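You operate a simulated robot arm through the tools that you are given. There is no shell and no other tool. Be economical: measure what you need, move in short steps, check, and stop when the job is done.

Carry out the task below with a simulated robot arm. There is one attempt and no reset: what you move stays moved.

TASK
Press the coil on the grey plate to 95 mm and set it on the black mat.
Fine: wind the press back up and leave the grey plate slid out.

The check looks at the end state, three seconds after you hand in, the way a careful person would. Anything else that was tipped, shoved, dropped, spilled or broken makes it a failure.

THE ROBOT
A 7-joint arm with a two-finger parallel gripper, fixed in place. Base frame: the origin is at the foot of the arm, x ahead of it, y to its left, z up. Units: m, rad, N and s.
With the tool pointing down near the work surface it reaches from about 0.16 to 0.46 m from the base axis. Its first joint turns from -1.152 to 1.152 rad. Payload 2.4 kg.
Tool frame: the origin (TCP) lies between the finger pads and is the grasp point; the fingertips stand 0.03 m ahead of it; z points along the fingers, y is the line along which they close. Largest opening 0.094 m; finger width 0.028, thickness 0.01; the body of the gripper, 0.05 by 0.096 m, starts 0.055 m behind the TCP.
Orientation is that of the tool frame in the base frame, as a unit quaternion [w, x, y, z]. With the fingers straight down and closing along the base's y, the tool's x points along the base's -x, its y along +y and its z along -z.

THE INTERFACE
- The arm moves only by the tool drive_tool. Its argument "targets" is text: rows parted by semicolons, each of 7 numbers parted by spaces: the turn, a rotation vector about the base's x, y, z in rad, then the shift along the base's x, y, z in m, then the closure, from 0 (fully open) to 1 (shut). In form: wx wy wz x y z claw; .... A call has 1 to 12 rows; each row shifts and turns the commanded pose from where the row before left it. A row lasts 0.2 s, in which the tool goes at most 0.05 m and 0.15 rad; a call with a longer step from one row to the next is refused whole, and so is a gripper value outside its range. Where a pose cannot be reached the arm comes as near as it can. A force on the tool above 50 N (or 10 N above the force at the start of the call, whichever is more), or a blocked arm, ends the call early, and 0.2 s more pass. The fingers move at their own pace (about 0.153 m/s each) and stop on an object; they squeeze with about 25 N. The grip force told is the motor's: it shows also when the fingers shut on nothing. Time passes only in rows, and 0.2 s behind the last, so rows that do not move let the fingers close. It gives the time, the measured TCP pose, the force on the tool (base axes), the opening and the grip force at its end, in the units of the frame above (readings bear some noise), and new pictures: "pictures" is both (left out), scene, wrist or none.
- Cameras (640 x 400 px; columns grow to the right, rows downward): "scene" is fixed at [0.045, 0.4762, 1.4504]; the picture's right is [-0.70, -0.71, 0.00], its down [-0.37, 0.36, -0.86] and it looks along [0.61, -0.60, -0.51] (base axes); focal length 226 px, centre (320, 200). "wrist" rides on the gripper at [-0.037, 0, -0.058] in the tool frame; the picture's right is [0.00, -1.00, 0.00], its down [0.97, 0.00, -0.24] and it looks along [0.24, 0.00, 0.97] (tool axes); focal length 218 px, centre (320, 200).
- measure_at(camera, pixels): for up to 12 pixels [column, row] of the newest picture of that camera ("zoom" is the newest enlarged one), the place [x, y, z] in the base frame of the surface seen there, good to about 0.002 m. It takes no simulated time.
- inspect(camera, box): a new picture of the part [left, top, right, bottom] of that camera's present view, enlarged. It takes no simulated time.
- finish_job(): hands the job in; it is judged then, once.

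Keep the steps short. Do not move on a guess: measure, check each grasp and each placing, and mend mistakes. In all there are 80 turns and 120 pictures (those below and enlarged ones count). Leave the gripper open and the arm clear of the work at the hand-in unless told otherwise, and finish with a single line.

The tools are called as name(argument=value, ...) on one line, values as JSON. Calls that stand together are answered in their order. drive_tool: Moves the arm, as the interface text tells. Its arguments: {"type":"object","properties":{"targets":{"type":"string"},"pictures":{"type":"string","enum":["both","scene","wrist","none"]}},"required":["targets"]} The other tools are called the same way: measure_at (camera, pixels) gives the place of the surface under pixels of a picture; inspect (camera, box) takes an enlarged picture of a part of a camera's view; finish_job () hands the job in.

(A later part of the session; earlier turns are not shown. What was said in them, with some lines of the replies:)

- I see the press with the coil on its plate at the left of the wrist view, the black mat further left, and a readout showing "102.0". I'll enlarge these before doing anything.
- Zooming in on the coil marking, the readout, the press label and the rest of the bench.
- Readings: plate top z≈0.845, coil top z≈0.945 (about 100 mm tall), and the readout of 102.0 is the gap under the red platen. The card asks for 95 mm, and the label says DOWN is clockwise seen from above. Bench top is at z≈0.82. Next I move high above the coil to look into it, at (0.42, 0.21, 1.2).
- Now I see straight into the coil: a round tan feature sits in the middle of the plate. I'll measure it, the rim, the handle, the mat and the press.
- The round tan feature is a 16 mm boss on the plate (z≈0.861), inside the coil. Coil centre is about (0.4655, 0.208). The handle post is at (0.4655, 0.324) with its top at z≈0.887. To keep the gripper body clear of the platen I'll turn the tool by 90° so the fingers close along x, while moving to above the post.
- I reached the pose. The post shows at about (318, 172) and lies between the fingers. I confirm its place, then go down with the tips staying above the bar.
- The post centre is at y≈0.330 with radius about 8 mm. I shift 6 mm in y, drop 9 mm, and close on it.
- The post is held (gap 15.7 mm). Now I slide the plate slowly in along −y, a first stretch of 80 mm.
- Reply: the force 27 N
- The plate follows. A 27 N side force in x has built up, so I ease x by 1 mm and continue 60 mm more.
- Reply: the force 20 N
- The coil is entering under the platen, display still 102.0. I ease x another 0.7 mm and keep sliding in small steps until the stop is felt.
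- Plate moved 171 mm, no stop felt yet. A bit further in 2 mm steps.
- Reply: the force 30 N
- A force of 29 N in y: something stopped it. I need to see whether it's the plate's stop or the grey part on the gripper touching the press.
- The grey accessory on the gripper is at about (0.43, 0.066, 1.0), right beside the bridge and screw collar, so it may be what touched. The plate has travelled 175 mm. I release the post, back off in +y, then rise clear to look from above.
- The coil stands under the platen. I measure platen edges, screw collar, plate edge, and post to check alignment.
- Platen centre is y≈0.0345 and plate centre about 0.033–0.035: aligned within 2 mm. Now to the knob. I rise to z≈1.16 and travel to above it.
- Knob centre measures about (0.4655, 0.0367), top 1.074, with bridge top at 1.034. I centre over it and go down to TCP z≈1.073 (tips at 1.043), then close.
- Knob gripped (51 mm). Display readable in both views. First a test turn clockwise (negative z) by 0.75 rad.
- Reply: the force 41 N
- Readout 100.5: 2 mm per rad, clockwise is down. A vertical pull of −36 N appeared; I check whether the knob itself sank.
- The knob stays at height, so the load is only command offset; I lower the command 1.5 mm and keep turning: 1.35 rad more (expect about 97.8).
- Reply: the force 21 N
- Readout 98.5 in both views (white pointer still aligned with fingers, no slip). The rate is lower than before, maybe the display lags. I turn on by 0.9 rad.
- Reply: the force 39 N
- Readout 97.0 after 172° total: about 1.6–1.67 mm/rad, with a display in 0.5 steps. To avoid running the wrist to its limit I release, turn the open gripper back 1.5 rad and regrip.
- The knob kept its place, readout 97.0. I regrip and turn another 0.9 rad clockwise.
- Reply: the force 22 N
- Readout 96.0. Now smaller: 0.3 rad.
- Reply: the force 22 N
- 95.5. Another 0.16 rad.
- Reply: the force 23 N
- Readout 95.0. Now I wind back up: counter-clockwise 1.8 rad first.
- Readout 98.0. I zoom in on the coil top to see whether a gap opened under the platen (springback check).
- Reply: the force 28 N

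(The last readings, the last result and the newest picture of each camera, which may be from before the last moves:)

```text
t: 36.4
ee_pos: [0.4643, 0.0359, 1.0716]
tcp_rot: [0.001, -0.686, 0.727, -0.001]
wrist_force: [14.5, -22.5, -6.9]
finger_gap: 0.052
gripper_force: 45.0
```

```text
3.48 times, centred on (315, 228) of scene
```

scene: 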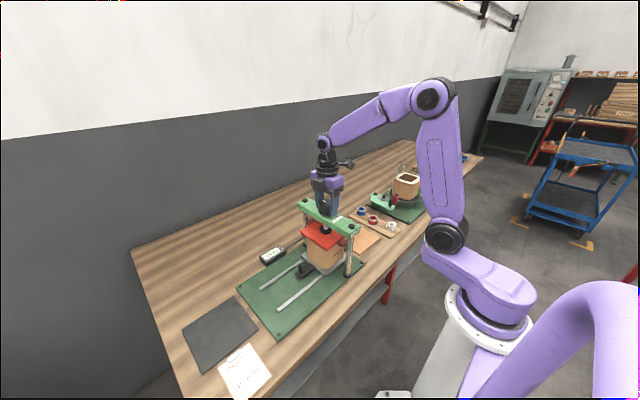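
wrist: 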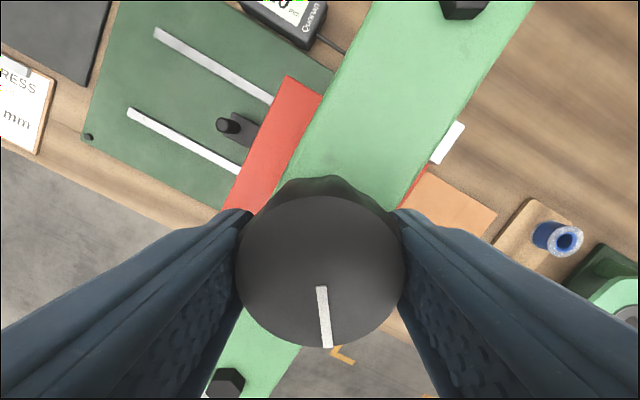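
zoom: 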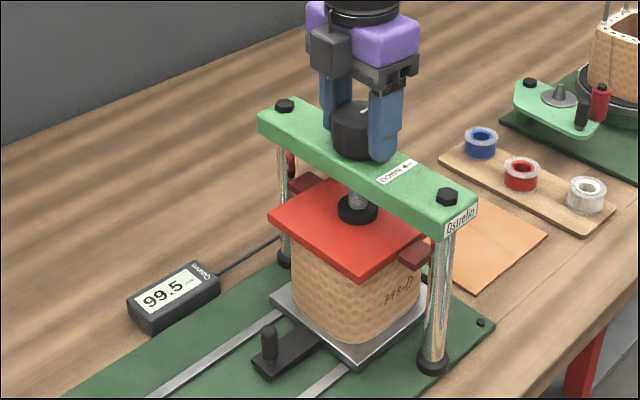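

99.5. Regrip: open, turn back 1.5 rad.

drive_tool(targets="0 0 0 0 0 0 0; 0 0 0 0 0 0 0; 0 0 -0.15 0 0 0 0; 0 0 -0.15 0 0 0 0; 0 0 -0.15 0 0 0 0; 0 0 -0.15 0 0 0 0; 0 0 -0.15 0 0 0 0; 0 0 -0.15 0 0 0 0; 0 0 -0.15 0 0 0 0; 0 0 -0.15 0 0 0 0; 0 0 -0.15 0 0 0 0; 0 0 -0.15 0 0 0 0", pictures="none")

drive_tool(targets="0 0 0 0 0 0 1; 0 0 0 0 0 0 1; 0 0 0 0 0 0 1; 0 0 0.15 0 0 0 1; 0 0 0.15 0 0 0 1; 0 0 0.15 0 0 0 1; 0 0 0.15 0 0 0 1; 0 0 0.15 0 0 0 1; 0 0 0.15 0 0 0 1; 0 0 0.15 0 0 0 1; 0 0 0.15 0 0 0 1; 0 0 0 0 0 0 1", pictures="none")

inspect(camera="scene", box=[240, 170, 390, 285])

```text
t: 39.0
ee_pos: [0.4642, 0.036, 1.0707]
tcp_rot: [0.0, -0.005, 1.0, 0.001]
wrist_force: [-0.2, -0.1, -0.9]
finger_gap: 0.0941
gripper_force: 0.1
```

```text
t: 41.6
ee_pos: [0.4635, 0.035, 1.0713]
tcp_rot: [0.001, -0.571, 0.821, -0.001]
wrist_force: [4.7, -20.5, -2.5]
finger_gap: 0.0522
gripper_force: 44.8
```

```text
3.48 times, centred on (315, 228) of scene
```

zoom: 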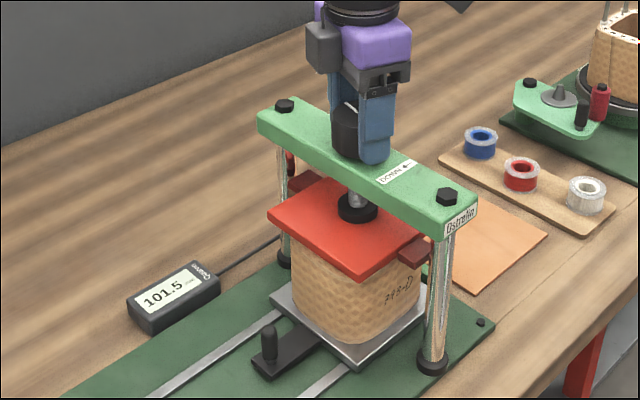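

101.5. A bit more, 0.36 rad, to the starting value.

drive_tool(targets="0 0 0.12 0 0 0 1; 0 0 0.12 0 0 0 1; 0 0 0.12 0 0 0 1; 0 0 0 0 0 0 1; 0 0 0 0 0 0 1", pictures="wrist")

inspect(camera="scene", box=[240, 170, 390, 285])

```text
t: 42.8
ee_pos: [0.4662, 0.0353, 1.072]
tcp_rot: [-0.001, 0.708, -0.707, -0.001]
wrist_force: [4.2, -19.4, -4.5]
finger_gap: 0.051
gripper_force: 44.8
```

wrist: 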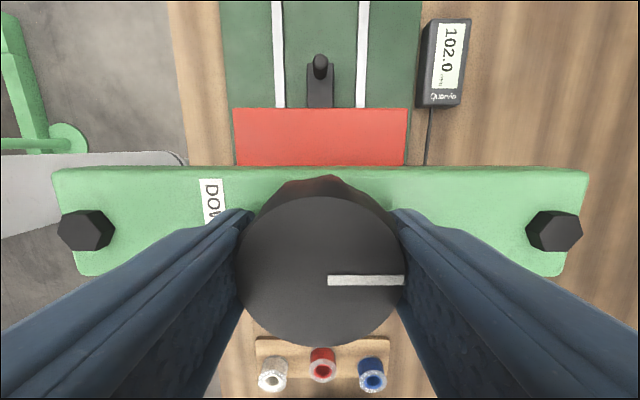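

```text
3.48 times, centred on (315, 228) of scene
```

zoom: 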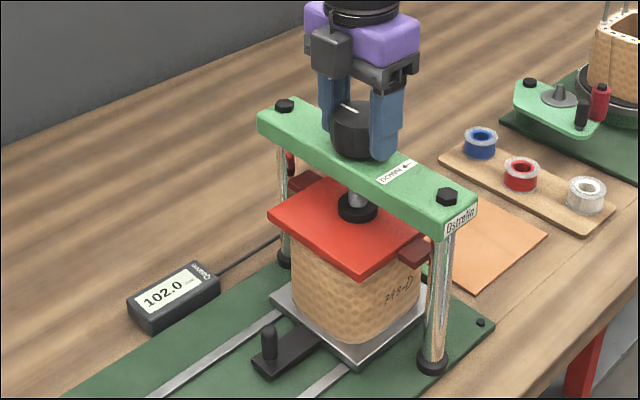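

The knob is back at the start position, readout 102.0. I open, rise, and go back out over the slide to take the post again.

drive_tool(targets="0 0 0 0 0 0 0; 0 0 0 0 0 0 0; 0 0 0 0 0 0.04 0; 0 0 0 0 0 0.045 0; 0 0 0 0 0 0.02 0; 0 0 0 0 0.045 0 0; 0 0 0 0 0.045 0 0; 0 0 0 0 0.045 0 0; 0 0 0 0 0.045 0 0; 0 0 0 0 0.04 0 0; 0 0 0 0 0 -0.03 0; 0 0 0 0 0 -0.045 0", pictures="wrist")

inspect(camera="scene", box=[300, 225, 350, 280])

```text
t: 45.4
ee_pos: [0.465, 0.2562, 1.101]
tcp_rot: [-0.001, 0.708, -0.707, 0.0]
wrist_force: [0.7, -0.1, 0.3]
finger_gap: 0.0938
gripper_force: 0.1
```

wrist: 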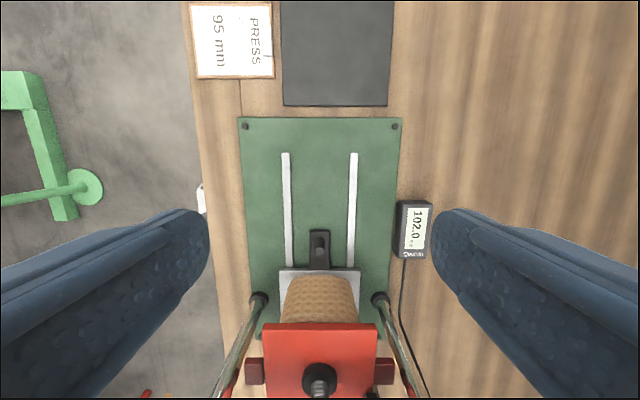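

```text
7.27 times, centred on (325, 252) of scene
```

zoom: 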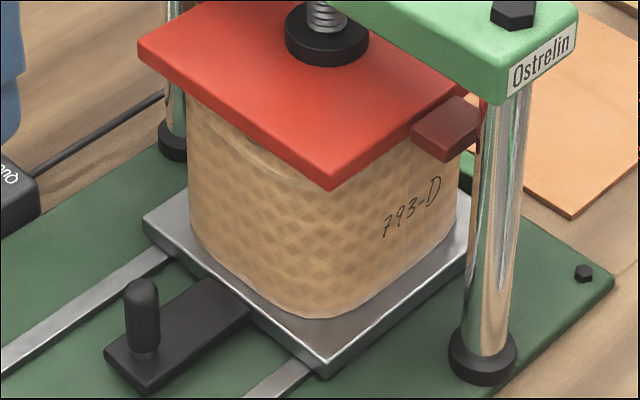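

Clear. Go down to z≈0.881 and move in to y≈0.158 with open fingers around the post, then close.

drive_tool(targets="0 0 0 0 0 -0.045 0; 0 0 0 0 0 -0.045 0; 0 0 0 0 0 -0.045 0; 0 0 0 0 0 -0.045 0; 0 0 0 0 0 -0.04 0; 0 0 0 0.0005 -0.03 0 0; 0 0 0 0 -0.03 0 0; 0 0 0 0 -0.025 0 0; 0 0 0 0 -0.012 0 0; 0 0 0 0 0 0 1; 0 0 0 0 0 0 1; 0 0 0 0 0 0 1", pictures="wrist")

```text
t: 48.0
ee_pos: [0.4642, 0.1578, 0.8798]
tcp_rot: [-0.001, 0.708, -0.706, 0.0]
wrist_force: [7.8, -1.1, -4.1]
finger_gap: 0.016
gripper_force: 45.1
```

wrist: 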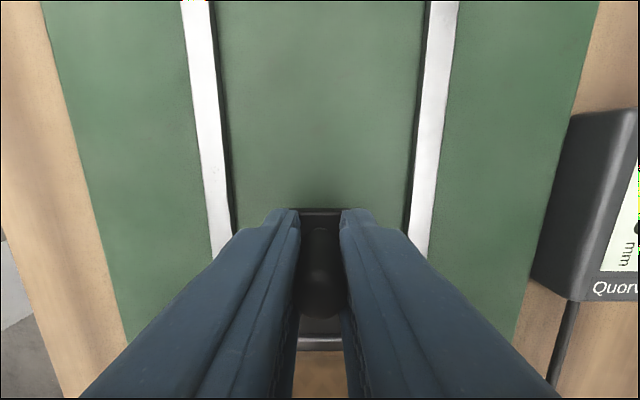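

The post is held again. I pull the plate out along +y, slowly.

drive_tool(targets="0 0 0 0 0.004 0 1; 0 0 0 0 0.008 0 1; 0 0 0 0 0.01 0 1; 0 0 0 0 0.01 0 1; 0 0 0 0 0.01 0 1; 0 0 0 0 0.01 0 1; 0 0 0 0 0.01 0 1; 0 0 0 0 0.01 0 1; 0 0 0 0 0.008 0 1; 0 0 0 0 0.004 0 1; 0 0 0 0 0 0 1")

```text
t: 50.4
ee_pos: [0.4643, 0.2427, 0.8805]
tcp_rot: [0.0, 0.708, -0.706, 0.0]
wrist_force: [4.0, -1.5, -29.0]
finger_gap: 0.0157
gripper_force: 45.0
```

scene: 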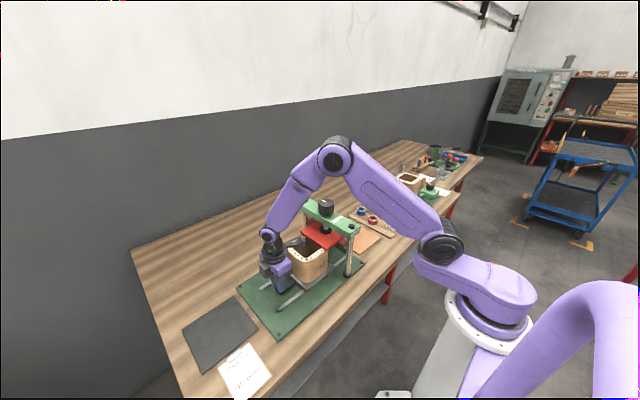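
wrist: 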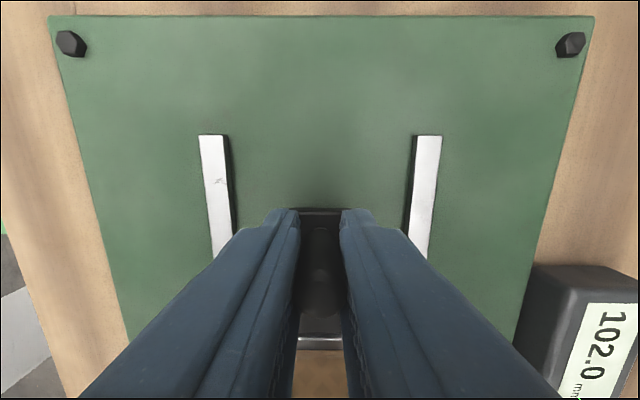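

Following well. Another 88 mm to the original out position.

drive_tool(targets="0 0 0 0 0.004 -0.001 1; 0 0 0 0 0.008 0 1; 0 0 0 0 0.01 0 1; 0 0 0 0 0.01 0 1; 0 0 0 0 0.01 0 1; 0 0 0 0 0.01 0 1; 0 0 0 0 0.01 0 1; 0 0 0 0 0.01 0 1; 0 0 0 0 0.008 0 1; 0 0 0 0 0.005 0 1; 0 0 0 0 0.003 0 1; 0 0 0 0 0 0 1")

```text
t: 53.0
ee_pos: [0.4652, 0.3313, 0.8797]
tcp_rot: [-0.002, 0.708, -0.706, 0.0]
wrist_force: [6.8, -1.1, -1.0]
finger_gap: 0.0155
gripper_force: 44.7
```

scene: 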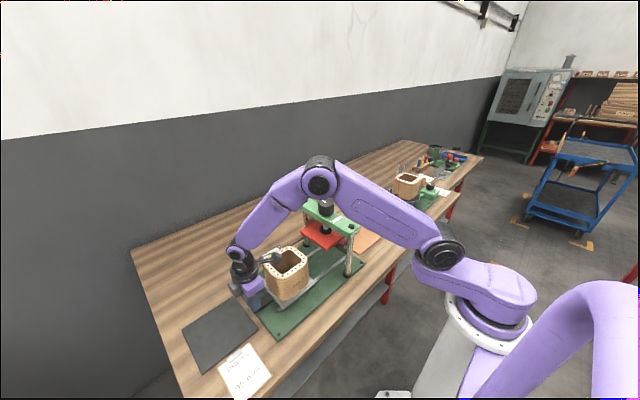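
wrist: 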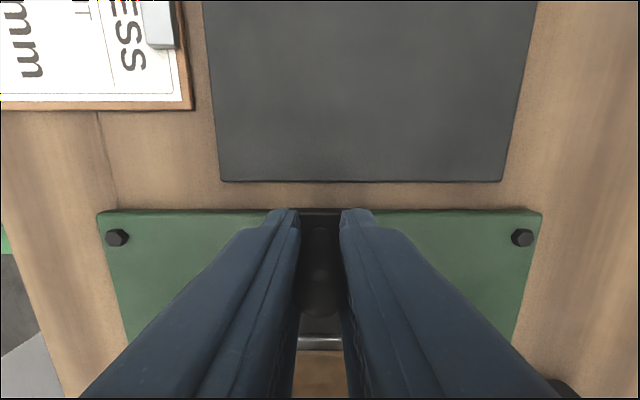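

A last 4 mm toward its out-stop, then I release and rise to look at the coil.

drive_tool(targets="0 0 0 0 0.002 0 1; 0 0 0 0 0.002 0 1; 0 0 0 0 0 0 0; 0 0 0 0 0 0 0; 0 0 0 0 0 0 0; 0 0 0 0 0 0.04 0; 0 0 0 0 0 0.045 0; 0 0 0 0 0 0.045 0; 0 0 0 0 -0.03 0.04 0; 0 0 0 0 -0.04 0.02 0; 0 0 0 0 -0.02 0 0; 0 0 0 0 0 0 0")

inspect(camera="scene", box=[230, 225, 330, 315])

measure_at(camera="scene", pixels=[[284, 249], [264, 262], [305, 262], [286, 277], [253, 299], [295, 302], [270, 258], [296, 270], [300, 256]])

```text
t: 55.6
ee_pos: [0.4635, 0.2448, 1.0696]
tcp_rot: [-0.001, 0.707, -0.707, 0.0]
wrist_force: [-0.8, 0.4, 0.0]
finger_gap: 0.094
gripper_force: 0.1
```

scene: 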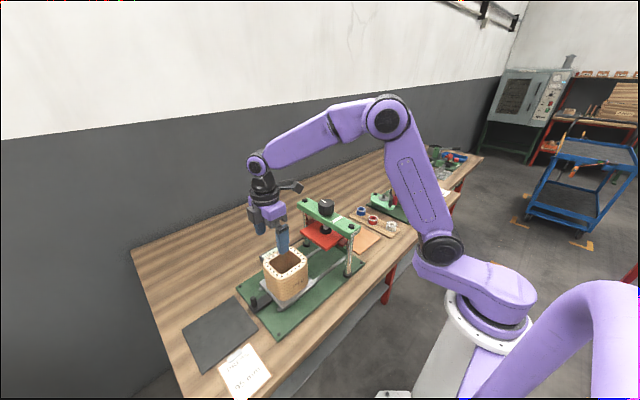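
wrist: 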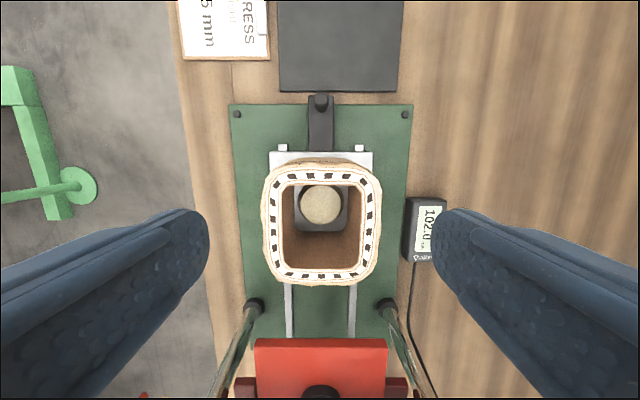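

```text
4.44 times, centred on (280, 270) of scene
```

zoom: 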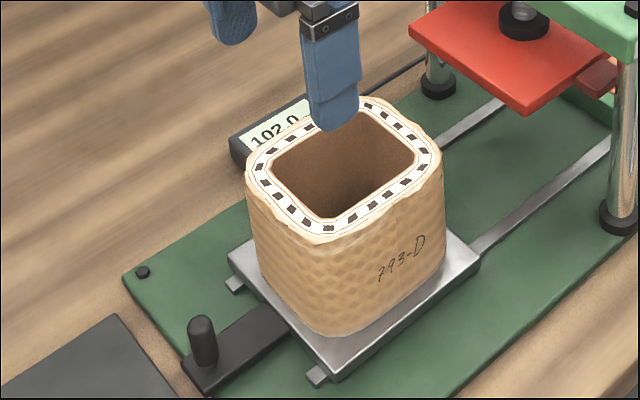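

```text
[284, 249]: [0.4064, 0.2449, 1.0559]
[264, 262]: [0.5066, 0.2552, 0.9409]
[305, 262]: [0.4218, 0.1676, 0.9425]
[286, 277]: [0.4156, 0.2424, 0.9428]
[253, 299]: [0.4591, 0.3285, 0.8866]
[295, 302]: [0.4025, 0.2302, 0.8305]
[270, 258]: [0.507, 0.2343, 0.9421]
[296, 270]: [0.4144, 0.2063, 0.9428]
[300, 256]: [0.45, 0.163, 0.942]
```

The rim is now at about z 0.942 versus 0.9455 before. I take more samples of rim and plate to get the real height — it may have sprung back.

measure_at(camera="wrist", pixels=[[290, 177], [320, 175], [350, 177], [371, 200], [371, 230], [365, 265], [340, 276], [300, 276], [274, 260], [270, 230], [271, 200], [340, 174]])

measure_at(camera="wrist", pixels=[[280, 157], [290, 156], [350, 156], [362, 156], [370, 158], [300, 155], [340, 155], [275, 158], [300, 190], [343, 195], [300, 222], [342, 222]])

measure_at(camera="scene", pixels=[[267, 288], [269, 292], [296, 309], [302, 305], [318, 293], [328, 287], [283, 302], [260, 285], [310, 299]])

```text
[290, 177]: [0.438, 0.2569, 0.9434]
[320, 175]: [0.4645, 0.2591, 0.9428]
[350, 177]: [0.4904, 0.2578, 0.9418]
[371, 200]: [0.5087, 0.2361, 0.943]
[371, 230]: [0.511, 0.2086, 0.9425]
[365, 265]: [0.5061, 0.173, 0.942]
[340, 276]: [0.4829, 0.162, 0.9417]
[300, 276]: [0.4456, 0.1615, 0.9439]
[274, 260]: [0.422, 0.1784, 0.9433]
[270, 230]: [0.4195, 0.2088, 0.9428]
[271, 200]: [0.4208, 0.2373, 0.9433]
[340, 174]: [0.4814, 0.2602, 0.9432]
```

```text
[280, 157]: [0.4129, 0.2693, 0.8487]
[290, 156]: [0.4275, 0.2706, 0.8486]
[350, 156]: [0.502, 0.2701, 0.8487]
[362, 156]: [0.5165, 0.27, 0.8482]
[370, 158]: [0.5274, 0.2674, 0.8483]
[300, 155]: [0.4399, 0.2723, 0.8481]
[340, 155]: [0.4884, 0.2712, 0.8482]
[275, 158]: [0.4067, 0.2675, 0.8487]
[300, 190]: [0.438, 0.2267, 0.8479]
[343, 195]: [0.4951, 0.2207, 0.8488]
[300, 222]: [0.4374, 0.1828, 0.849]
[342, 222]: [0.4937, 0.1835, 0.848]
```

```text
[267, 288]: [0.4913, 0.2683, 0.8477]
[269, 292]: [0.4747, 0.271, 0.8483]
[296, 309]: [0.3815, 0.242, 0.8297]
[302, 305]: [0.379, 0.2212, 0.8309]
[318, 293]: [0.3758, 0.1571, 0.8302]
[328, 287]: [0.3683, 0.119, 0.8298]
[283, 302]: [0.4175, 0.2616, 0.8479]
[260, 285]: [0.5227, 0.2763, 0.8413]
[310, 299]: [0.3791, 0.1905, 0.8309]
```

Plate top averages z=0.8484 and rim 0.9428: height about 94.5–95 mm (before: 97.5), so it kept the pressed height; no visible springback. Now the grasp: one wall between the fingers. I measure the wall cross-section on the near (−x) side and the mat corners.

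measure_at(camera="wrist", pixels=[[260, 215], [263, 215], [266, 215], [270, 215], [275, 215], [279, 215], [282, 215], [285, 215], [262, 235], [380, 215], [320, 164], [320, 283]])

inspect(camera="wrist", box=[250, 140, 390, 295])

measure_at(camera="scene", pixels=[[233, 298], [256, 326], [184, 338], [198, 370], [215, 333]])

```text
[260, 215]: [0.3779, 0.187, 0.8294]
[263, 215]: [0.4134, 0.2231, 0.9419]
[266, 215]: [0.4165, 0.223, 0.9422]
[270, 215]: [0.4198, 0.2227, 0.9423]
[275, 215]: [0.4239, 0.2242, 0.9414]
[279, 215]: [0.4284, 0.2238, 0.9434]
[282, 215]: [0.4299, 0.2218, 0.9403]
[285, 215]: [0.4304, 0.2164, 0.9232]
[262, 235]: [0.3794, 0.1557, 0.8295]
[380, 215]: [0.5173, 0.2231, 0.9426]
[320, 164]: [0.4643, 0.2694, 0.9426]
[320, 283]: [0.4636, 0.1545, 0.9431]
```

```text
2.58 times, centred on (320, 218) of wrist
```

zoom: 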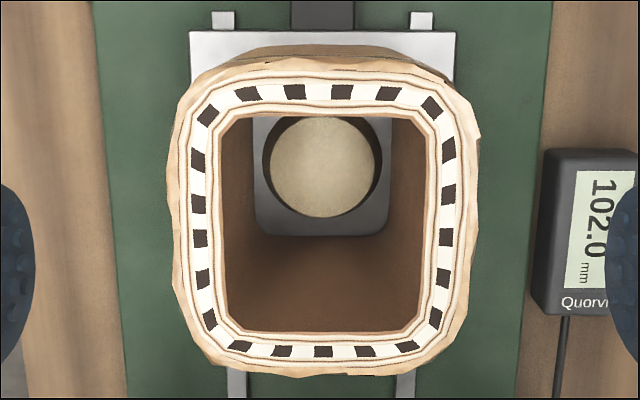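

```text
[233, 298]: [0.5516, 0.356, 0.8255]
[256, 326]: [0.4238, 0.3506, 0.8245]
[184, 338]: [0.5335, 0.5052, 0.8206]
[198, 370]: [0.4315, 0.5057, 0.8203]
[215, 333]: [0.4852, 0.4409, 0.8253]
```

Near wall spans x 0.412–0.431 (19 mm). Mat spans x 0.419–0.553, y 0.355–0.495. I set opening to about 60 mm, centre over the wall at (0.4215, 0.210), and look before descending.

drive_tool(targets="0 0 0 -0.021 -0.0175 0 0.36; 0 0 0 -0.021 -0.0173 0 0.36; 0 0 0 0 0 -0.04 0.36; 0 0 0 0 0 -0.03 0.36; 0 0 0 0 0 0 0.36")

```text
t: 56.8
ee_pos: [0.4233, 0.2109, 1.0008]
tcp_rot: [-0.001, 0.708, -0.706, -0.001]
wrist_force: [-0.6, -0.6, 0.4]
finger_gap: 0.0603
gripper_force: 0.2
```

scene: 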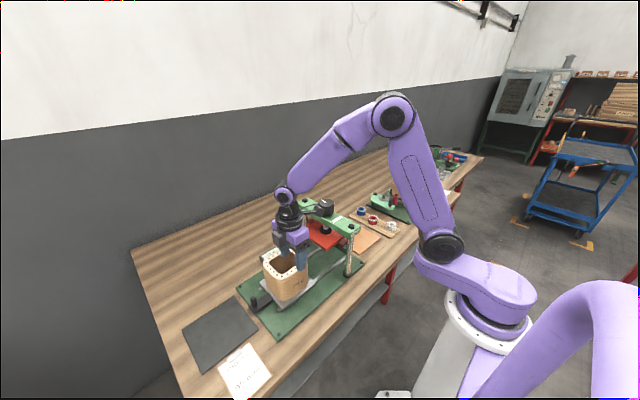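
wrist: 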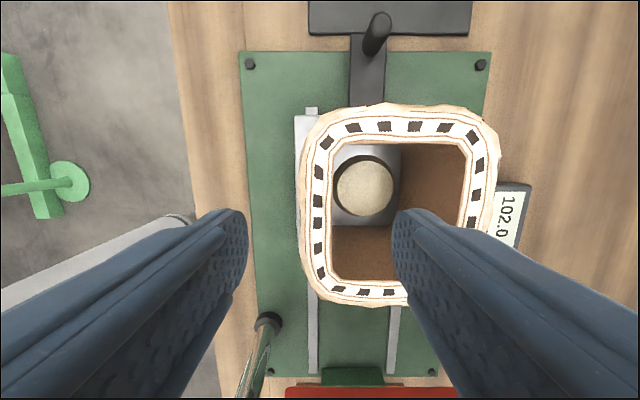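

The wall lies well between the fingers (columns 303–330 vs tips 248/392). Descend 85 mm to TCP z≈0.916.

drive_tool(targets="0 0 0 -0.0015 0 -0.025 0.36; 0 0 0 0 0 -0.025 0.36; 0 0 0 0 0 -0.02 0.36; 0 0 0 0 0 -0.015 0.36; 0 0 0 0 0 0 0.36")

```text
t: 58.0
ee_pos: [0.4215, 0.2109, 0.9154]
tcp_rot: [-0.002, 0.707, -0.707, -0.001]
wrist_force: [-0.2, -0.4, 0.3]
finger_gap: 0.0601
gripper_force: 0.1
```

scene: 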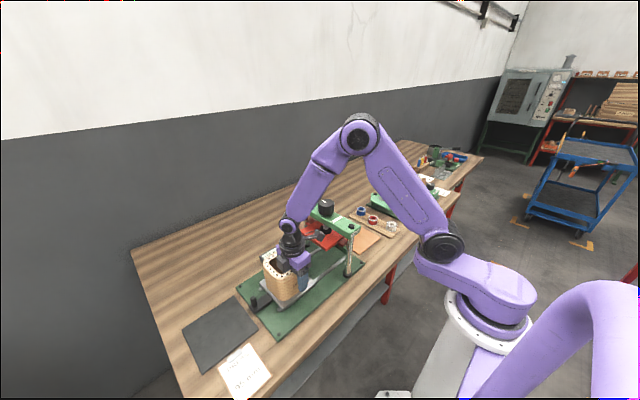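
wrist: 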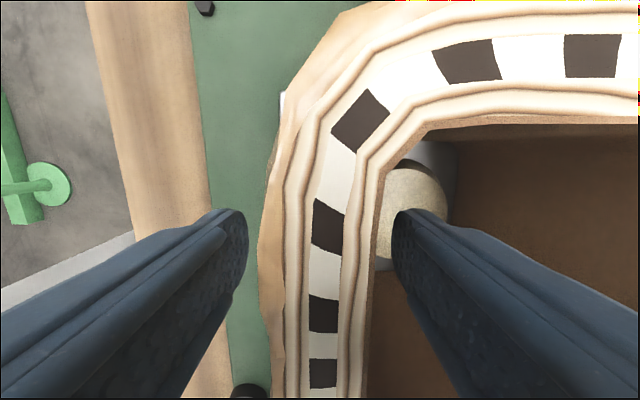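

Fingers straddle the wall freely. Close, then a tiny lift of 10 mm to test for tilt.

drive_tool(targets="0 0 0 0 0 0 0.6; 0 0 0 0 0 0 0.75; 0 0 0 0 0 0 1; 0 0 0 0 0 0 1; 0 0 0 0 0 0 1; 0 0 0 0 0 0.003 1; 0 0 0 0 0 0.004 1; 0 0 0 0 0 0.003 1; 0 0 0 0 0 0 1")

inspect(camera="scene", box=[230, 225, 330, 315])

```text
t: 60.0
ee_pos: [0.4222, 0.2099, 0.9243]
tcp_rot: [0.0, 0.708, -0.706, -0.001]
wrist_force: [-0.7, 0.0, -6.2]
finger_gap: 0.0243
gripper_force: 25.0
```

scene: 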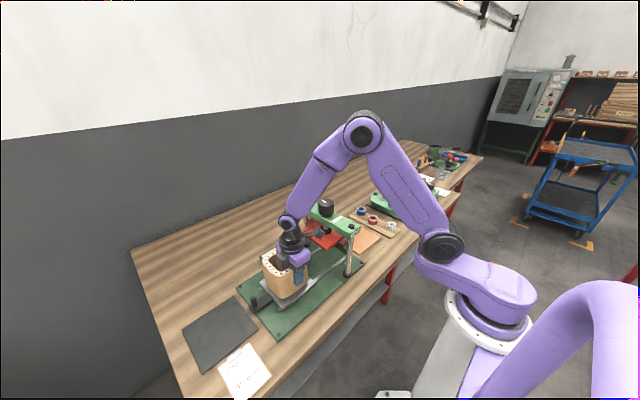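
wrist: 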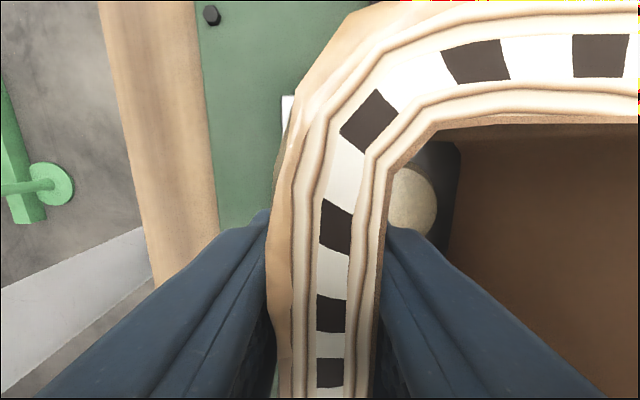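

```text
4.44 times, centred on (280, 270) of scene
```

zoom: 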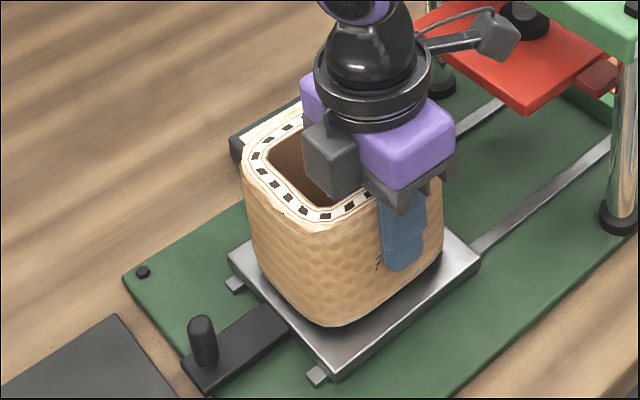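

The coil is lifted, about 0.6 kg, level. Raise 70 mm more.

drive_tool(targets="0 0 0 0 0 0.005 1; 0 0 0 0 0 0.01 1; 0 0 0 0 0 0.012 1; 0 0 0 0 0 0.012 1; 0 0 0 0 0 0.012 1; 0 0 0 0 0 0.012 1; 0 0 0 0 0 0.007 1; 0 0 0 0 0 0 1")

inspect(camera="scene", box=[230, 205, 330, 315])

```text
t: 61.8
ee_pos: [0.4212, 0.2106, 0.9959]
tcp_rot: [-0.001, 0.708, -0.707, 0.0]
wrist_force: [-0.4, -0.6, -5.9]
finger_gap: 0.0244
gripper_force: 25.3
```

scene: 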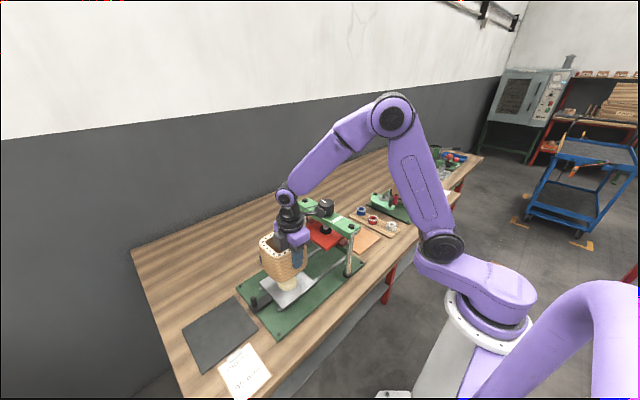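
wrist: 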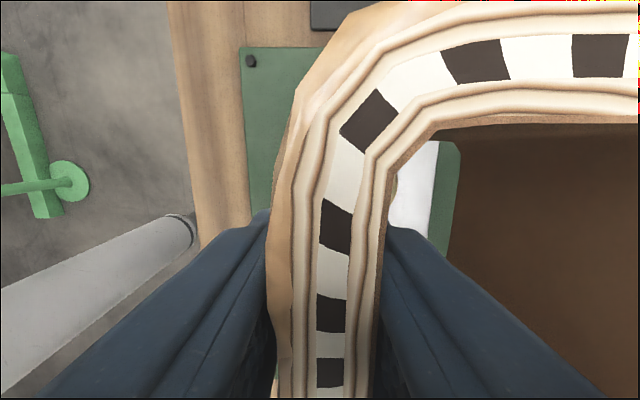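

```text
3.64 times, centred on (280, 260) of scene
```

zoom: 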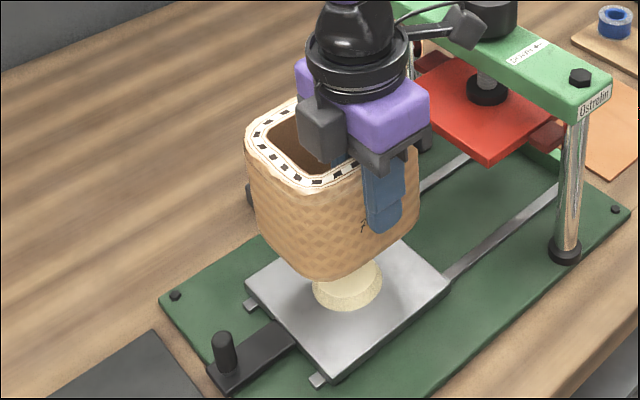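

Clear of the plate, level. A cream stepped piece is visible between coil and plate at (287, 285); I check whether it stands on the plate or hangs from the coil.

inspect(camera="scene", box=[265, 265, 310, 300])

measure_at(camera="scene", pixels=[[285, 279], [290, 280], [286, 285], [292, 284], [280, 286], [288, 288], [275, 270], [300, 272]])

```text
11.43 times, centred on (288, 282) of scene
```

zoom: 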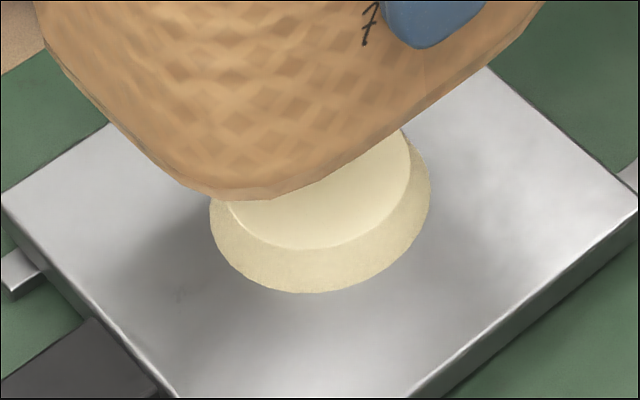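

```text
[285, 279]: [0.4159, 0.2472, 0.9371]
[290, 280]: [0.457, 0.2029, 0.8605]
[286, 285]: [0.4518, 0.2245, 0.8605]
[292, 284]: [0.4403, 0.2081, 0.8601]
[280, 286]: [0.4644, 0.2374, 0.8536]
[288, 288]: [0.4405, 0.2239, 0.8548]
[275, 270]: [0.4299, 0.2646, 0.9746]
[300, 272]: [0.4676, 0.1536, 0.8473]
```

The boss is a tapered piece standing on the plate; it stays. Now carry the coil 215 mm in +y and 21 mm in +x, gently, well above the post.

drive_tool(targets="0 0 0 0.001 0.008 0 1; 0 0 0 0.002 0.016 0 1; 0 0 0 0.002 0.022 0 1; 0 0 0 0.002 0.022 0 1; 0 0 0 0.002 0.022 0 1; 0 0 0 0.002 0.022 0 1; 0 0 0 0.002 0.022 0 1; 0 0 0 0.002 0.022 0 1; 0 0 0 0.002 0.022 0 1; 0 0 0 0.002 0.02 0 1; 0 0 0 0.001 0.012 0 1; 0 0 0 0.001 0.005 0 1")

inspect(camera="scene", box=[160, 240, 300, 390])

```text
t: 64.4
ee_pos: [0.4422, 0.4256, 0.9952]
tcp_rot: [0.0, 0.708, -0.706, 0.0]
wrist_force: [0.4, -0.2, -4.8]
finger_gap: 0.0244
gripper_force: 24.8
```

scene: 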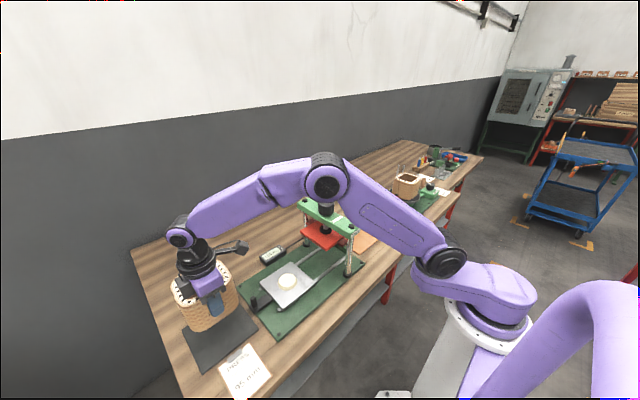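
wrist: 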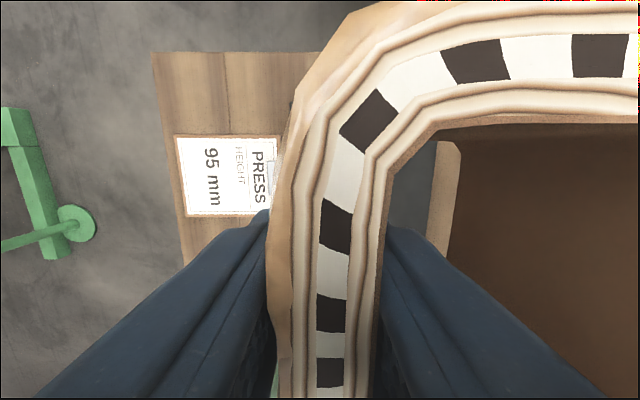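

```text
2.67 times, centred on (230, 315) of scene
```

zoom: 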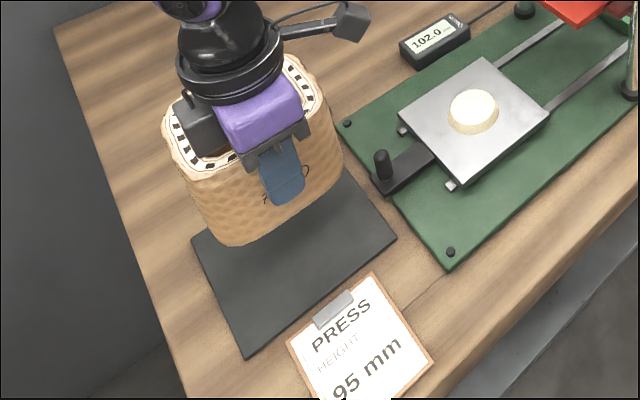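

Coil is above the mat; computed coil centre (0.486, 0.425), mat centre (0.486, 0.425). Lower 92 mm, then check.

drive_tool(targets="0 0 0 0 0 -0.008 1; 0 0 0 0 0 -0.015 1; 0 0 0 0 0 -0.015 1; 0 0 0 0 0 -0.015 1; 0 0 0 0 0 -0.015 1; 0 0 0 0 0 -0.012 1; 0 0 0 0 0 -0.008 1; 0 0 0 0 0 -0.004 1; 0 0 0 0 0 0 1")

inspect(camera="scene", box=[160, 240, 300, 390])

```text
t: 66.4
ee_pos: [0.4423, 0.4248, 0.9038]
tcp_rot: [0.0, 0.708, -0.707, -0.001]
wrist_force: [-0.2, 0.2, -5.5]
finger_gap: 0.0242
gripper_force: 24.6
```

scene: 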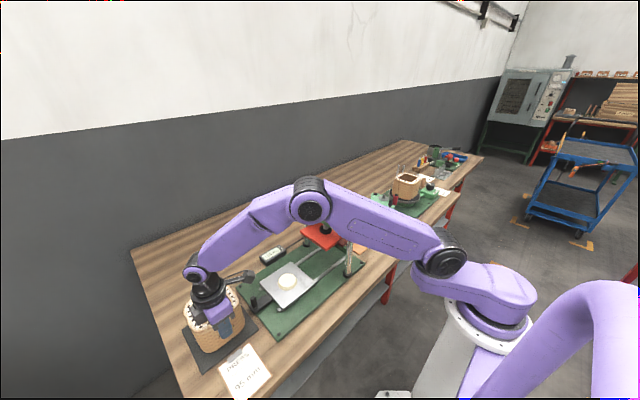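
wrist: 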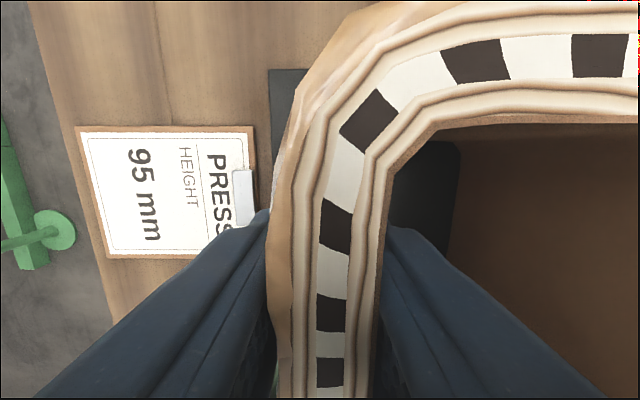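

```text
2.67 times, centred on (230, 315) of scene
```

zoom: 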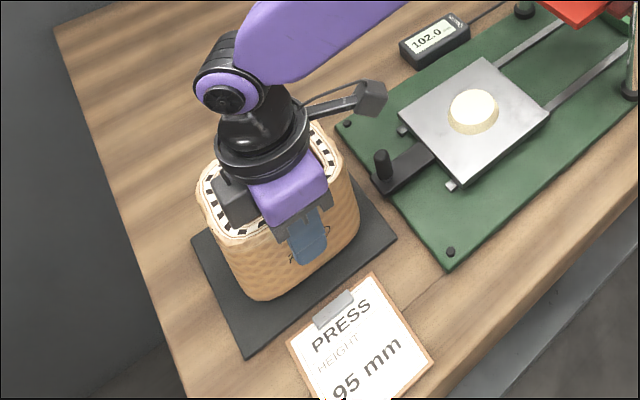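

Above the mat by about 12 mm with margins on all sides. Lower in 2 mm steps until the weight goes onto the mat.

drive_tool(targets="0 0 0 0 0 -0.003 1; 0 0 0 0 0 -0.003 1; 0 0 0 0 0 -0.002 1; 0 0 0 0 0 -0.002 1; 0 0 0 0 0 -0.001 1; 0 0 0 0 0 0 1", pictures="scene")

```text
t: 67.8
ee_pos: [0.442, 0.4262, 0.8924]
tcp_rot: [-0.001, 0.707, -0.707, -0.001]
wrist_force: [-4.6, -0.7, 5.9]
finger_gap: 0.0243
gripper_force: 25.1
```

scene: 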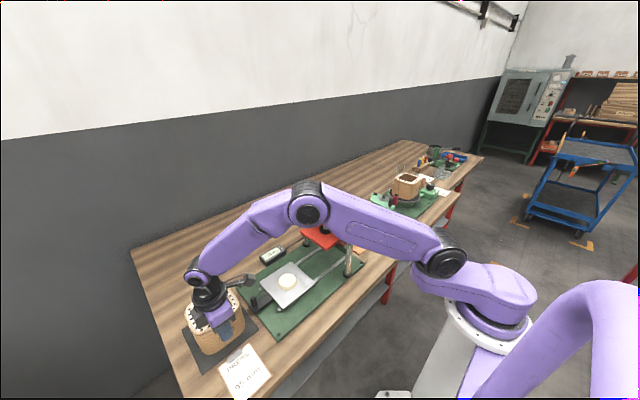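

Contact: the force went to +5.9 N, coil stands on the mat. Open to 60 mm only (room inside the coil), then rise straight up.

drive_tool(targets="0 0 0 0 0 0 0.6; 0 0 0 0 0 0 0.4; 0 0 0 0 0 0 0.4; 0 0 0 0 0 0.02 0.4; 0 0 0 0 0 0.03 0.4; 0 0 0 0 0 0.04 0.4; 0 0 0 0 0 0.045 0.4; 0 0 0 0 0 0.045 0.2; 0 0 0 -0.03 -0.03 0.02 0; 0 0 0 -0.03 -0.03 0 0; 0 0 0 -0.03 -0.03 0 0")

inspect(camera="scene", box=[160, 240, 300, 390])

measure_at(camera="scene", pixels=[[203, 300], [194, 318], [203, 333], [230, 325], [240, 310], [258, 326], [198, 370], [210, 356]])

```text
t: 70.2
ee_pos: [0.3554, 0.3357, 1.0914]
tcp_rot: [-0.001, 0.708, -0.706, -0.001]
wrist_force: [0.3, -0.2, -0.1]
finger_gap: 0.0941
gripper_force: 0.0
```

scene: 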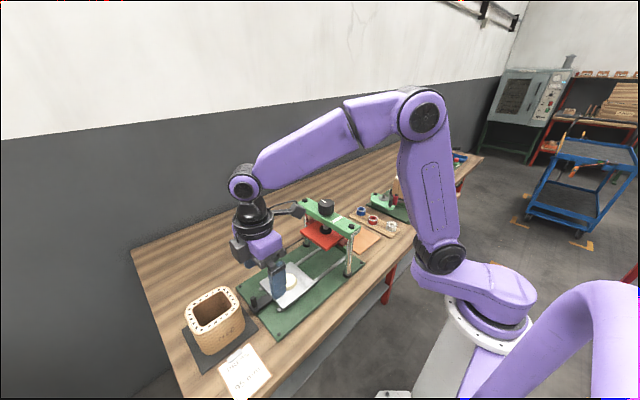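
wrist: 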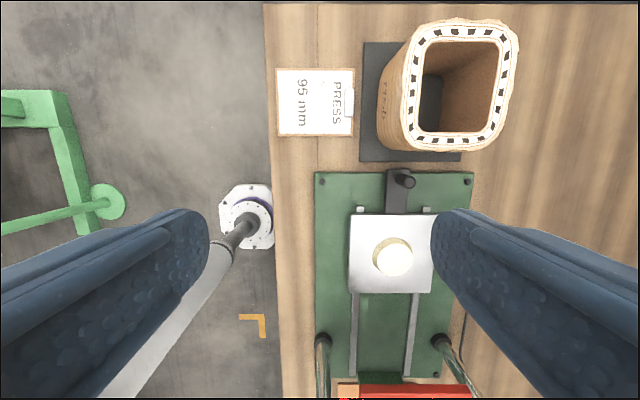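

```text
2.67 times, centred on (230, 315) of scene
```

zoom: 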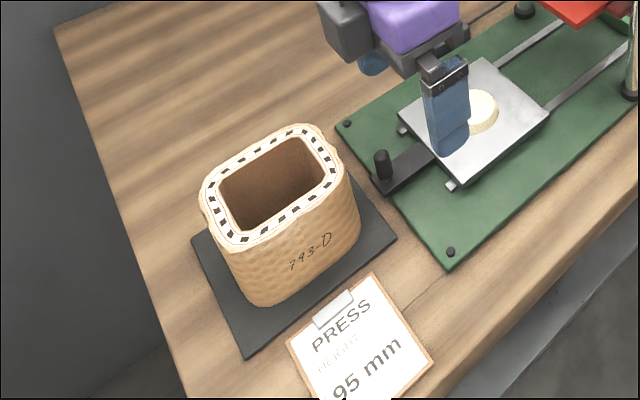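

```text
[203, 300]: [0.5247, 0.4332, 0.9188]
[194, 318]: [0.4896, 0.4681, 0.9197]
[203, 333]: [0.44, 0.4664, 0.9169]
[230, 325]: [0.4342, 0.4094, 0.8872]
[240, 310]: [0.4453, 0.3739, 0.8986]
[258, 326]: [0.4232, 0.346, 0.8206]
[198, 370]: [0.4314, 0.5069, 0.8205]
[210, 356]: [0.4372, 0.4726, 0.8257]
```

The coil stands upright on the mat. A height check with more samples from the wrist view.

measure_at(camera="wrist", pixels=[[415, 60], [413, 90], [412, 125], [440, 140], [480, 138], [500, 110], [505, 70], [500, 38], [460, 32], [430, 35]])

measure_at(camera="wrist", pixels=[[368, 60], [372, 90], [368, 120], [370, 150], [390, 155], [430, 156], [450, 157], [430, 95], [393, 255], [352, 225], [428, 240], [402, 182]])

```text
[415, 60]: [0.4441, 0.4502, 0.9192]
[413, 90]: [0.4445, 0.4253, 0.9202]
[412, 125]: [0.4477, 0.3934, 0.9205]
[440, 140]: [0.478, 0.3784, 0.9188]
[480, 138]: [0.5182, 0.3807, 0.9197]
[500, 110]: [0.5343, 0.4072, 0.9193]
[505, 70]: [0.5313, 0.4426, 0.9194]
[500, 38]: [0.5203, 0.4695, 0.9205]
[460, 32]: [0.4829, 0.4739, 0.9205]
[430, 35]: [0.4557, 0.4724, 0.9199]
```

```text
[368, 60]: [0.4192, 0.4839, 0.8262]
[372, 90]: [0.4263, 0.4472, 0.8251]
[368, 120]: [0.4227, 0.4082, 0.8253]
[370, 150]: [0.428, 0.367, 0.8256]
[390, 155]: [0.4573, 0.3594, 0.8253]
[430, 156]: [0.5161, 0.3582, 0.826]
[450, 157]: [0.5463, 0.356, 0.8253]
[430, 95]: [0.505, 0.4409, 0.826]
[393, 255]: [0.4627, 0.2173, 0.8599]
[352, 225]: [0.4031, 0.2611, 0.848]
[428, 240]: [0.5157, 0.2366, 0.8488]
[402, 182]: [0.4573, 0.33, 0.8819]
```

Coil centre about (0.488, 0.425) on the mat, rim 94–95 mm above it; plate is out (post at y≈0.329), press reads 102.0. I raise the arm clear before handing in.

drive_tool(targets="0 0 0 0 0 0.045 0; 0 0 0 -0.01 -0.03 0.035 0; 0 0 0 -0.01 -0.03 0.03 0; 0 0 0 0 0 0 0", pictures="scene")

```text
t: 71.2
ee_pos: [0.3318, 0.2748, 1.2009]
tcp_rot: [-0.001, 0.709, -0.705, 0.0]
wrist_force: [0.1, -0.3, -0.6]
finger_gap: 0.094
gripper_force: 0.1
```

scene: 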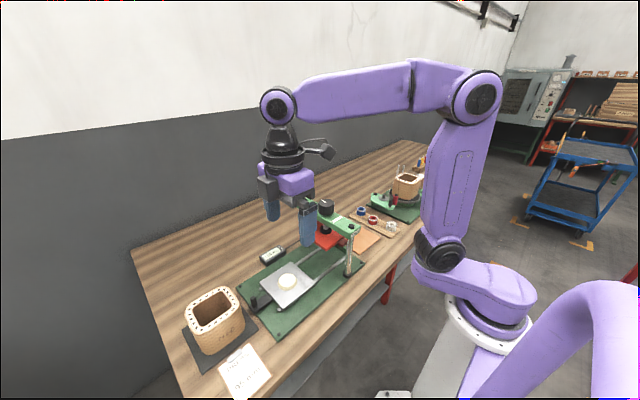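

All is in place, the gripper is open and the arm is clear; I hand in.

finish_job()

```text
The job is handed in.
```

The coil was pressed to a 95.0 mm reading (its rim measures about 94 mm above the mat) and stands on the black mat; the press is wound back up to 102.0 and the grey plate is slid out.
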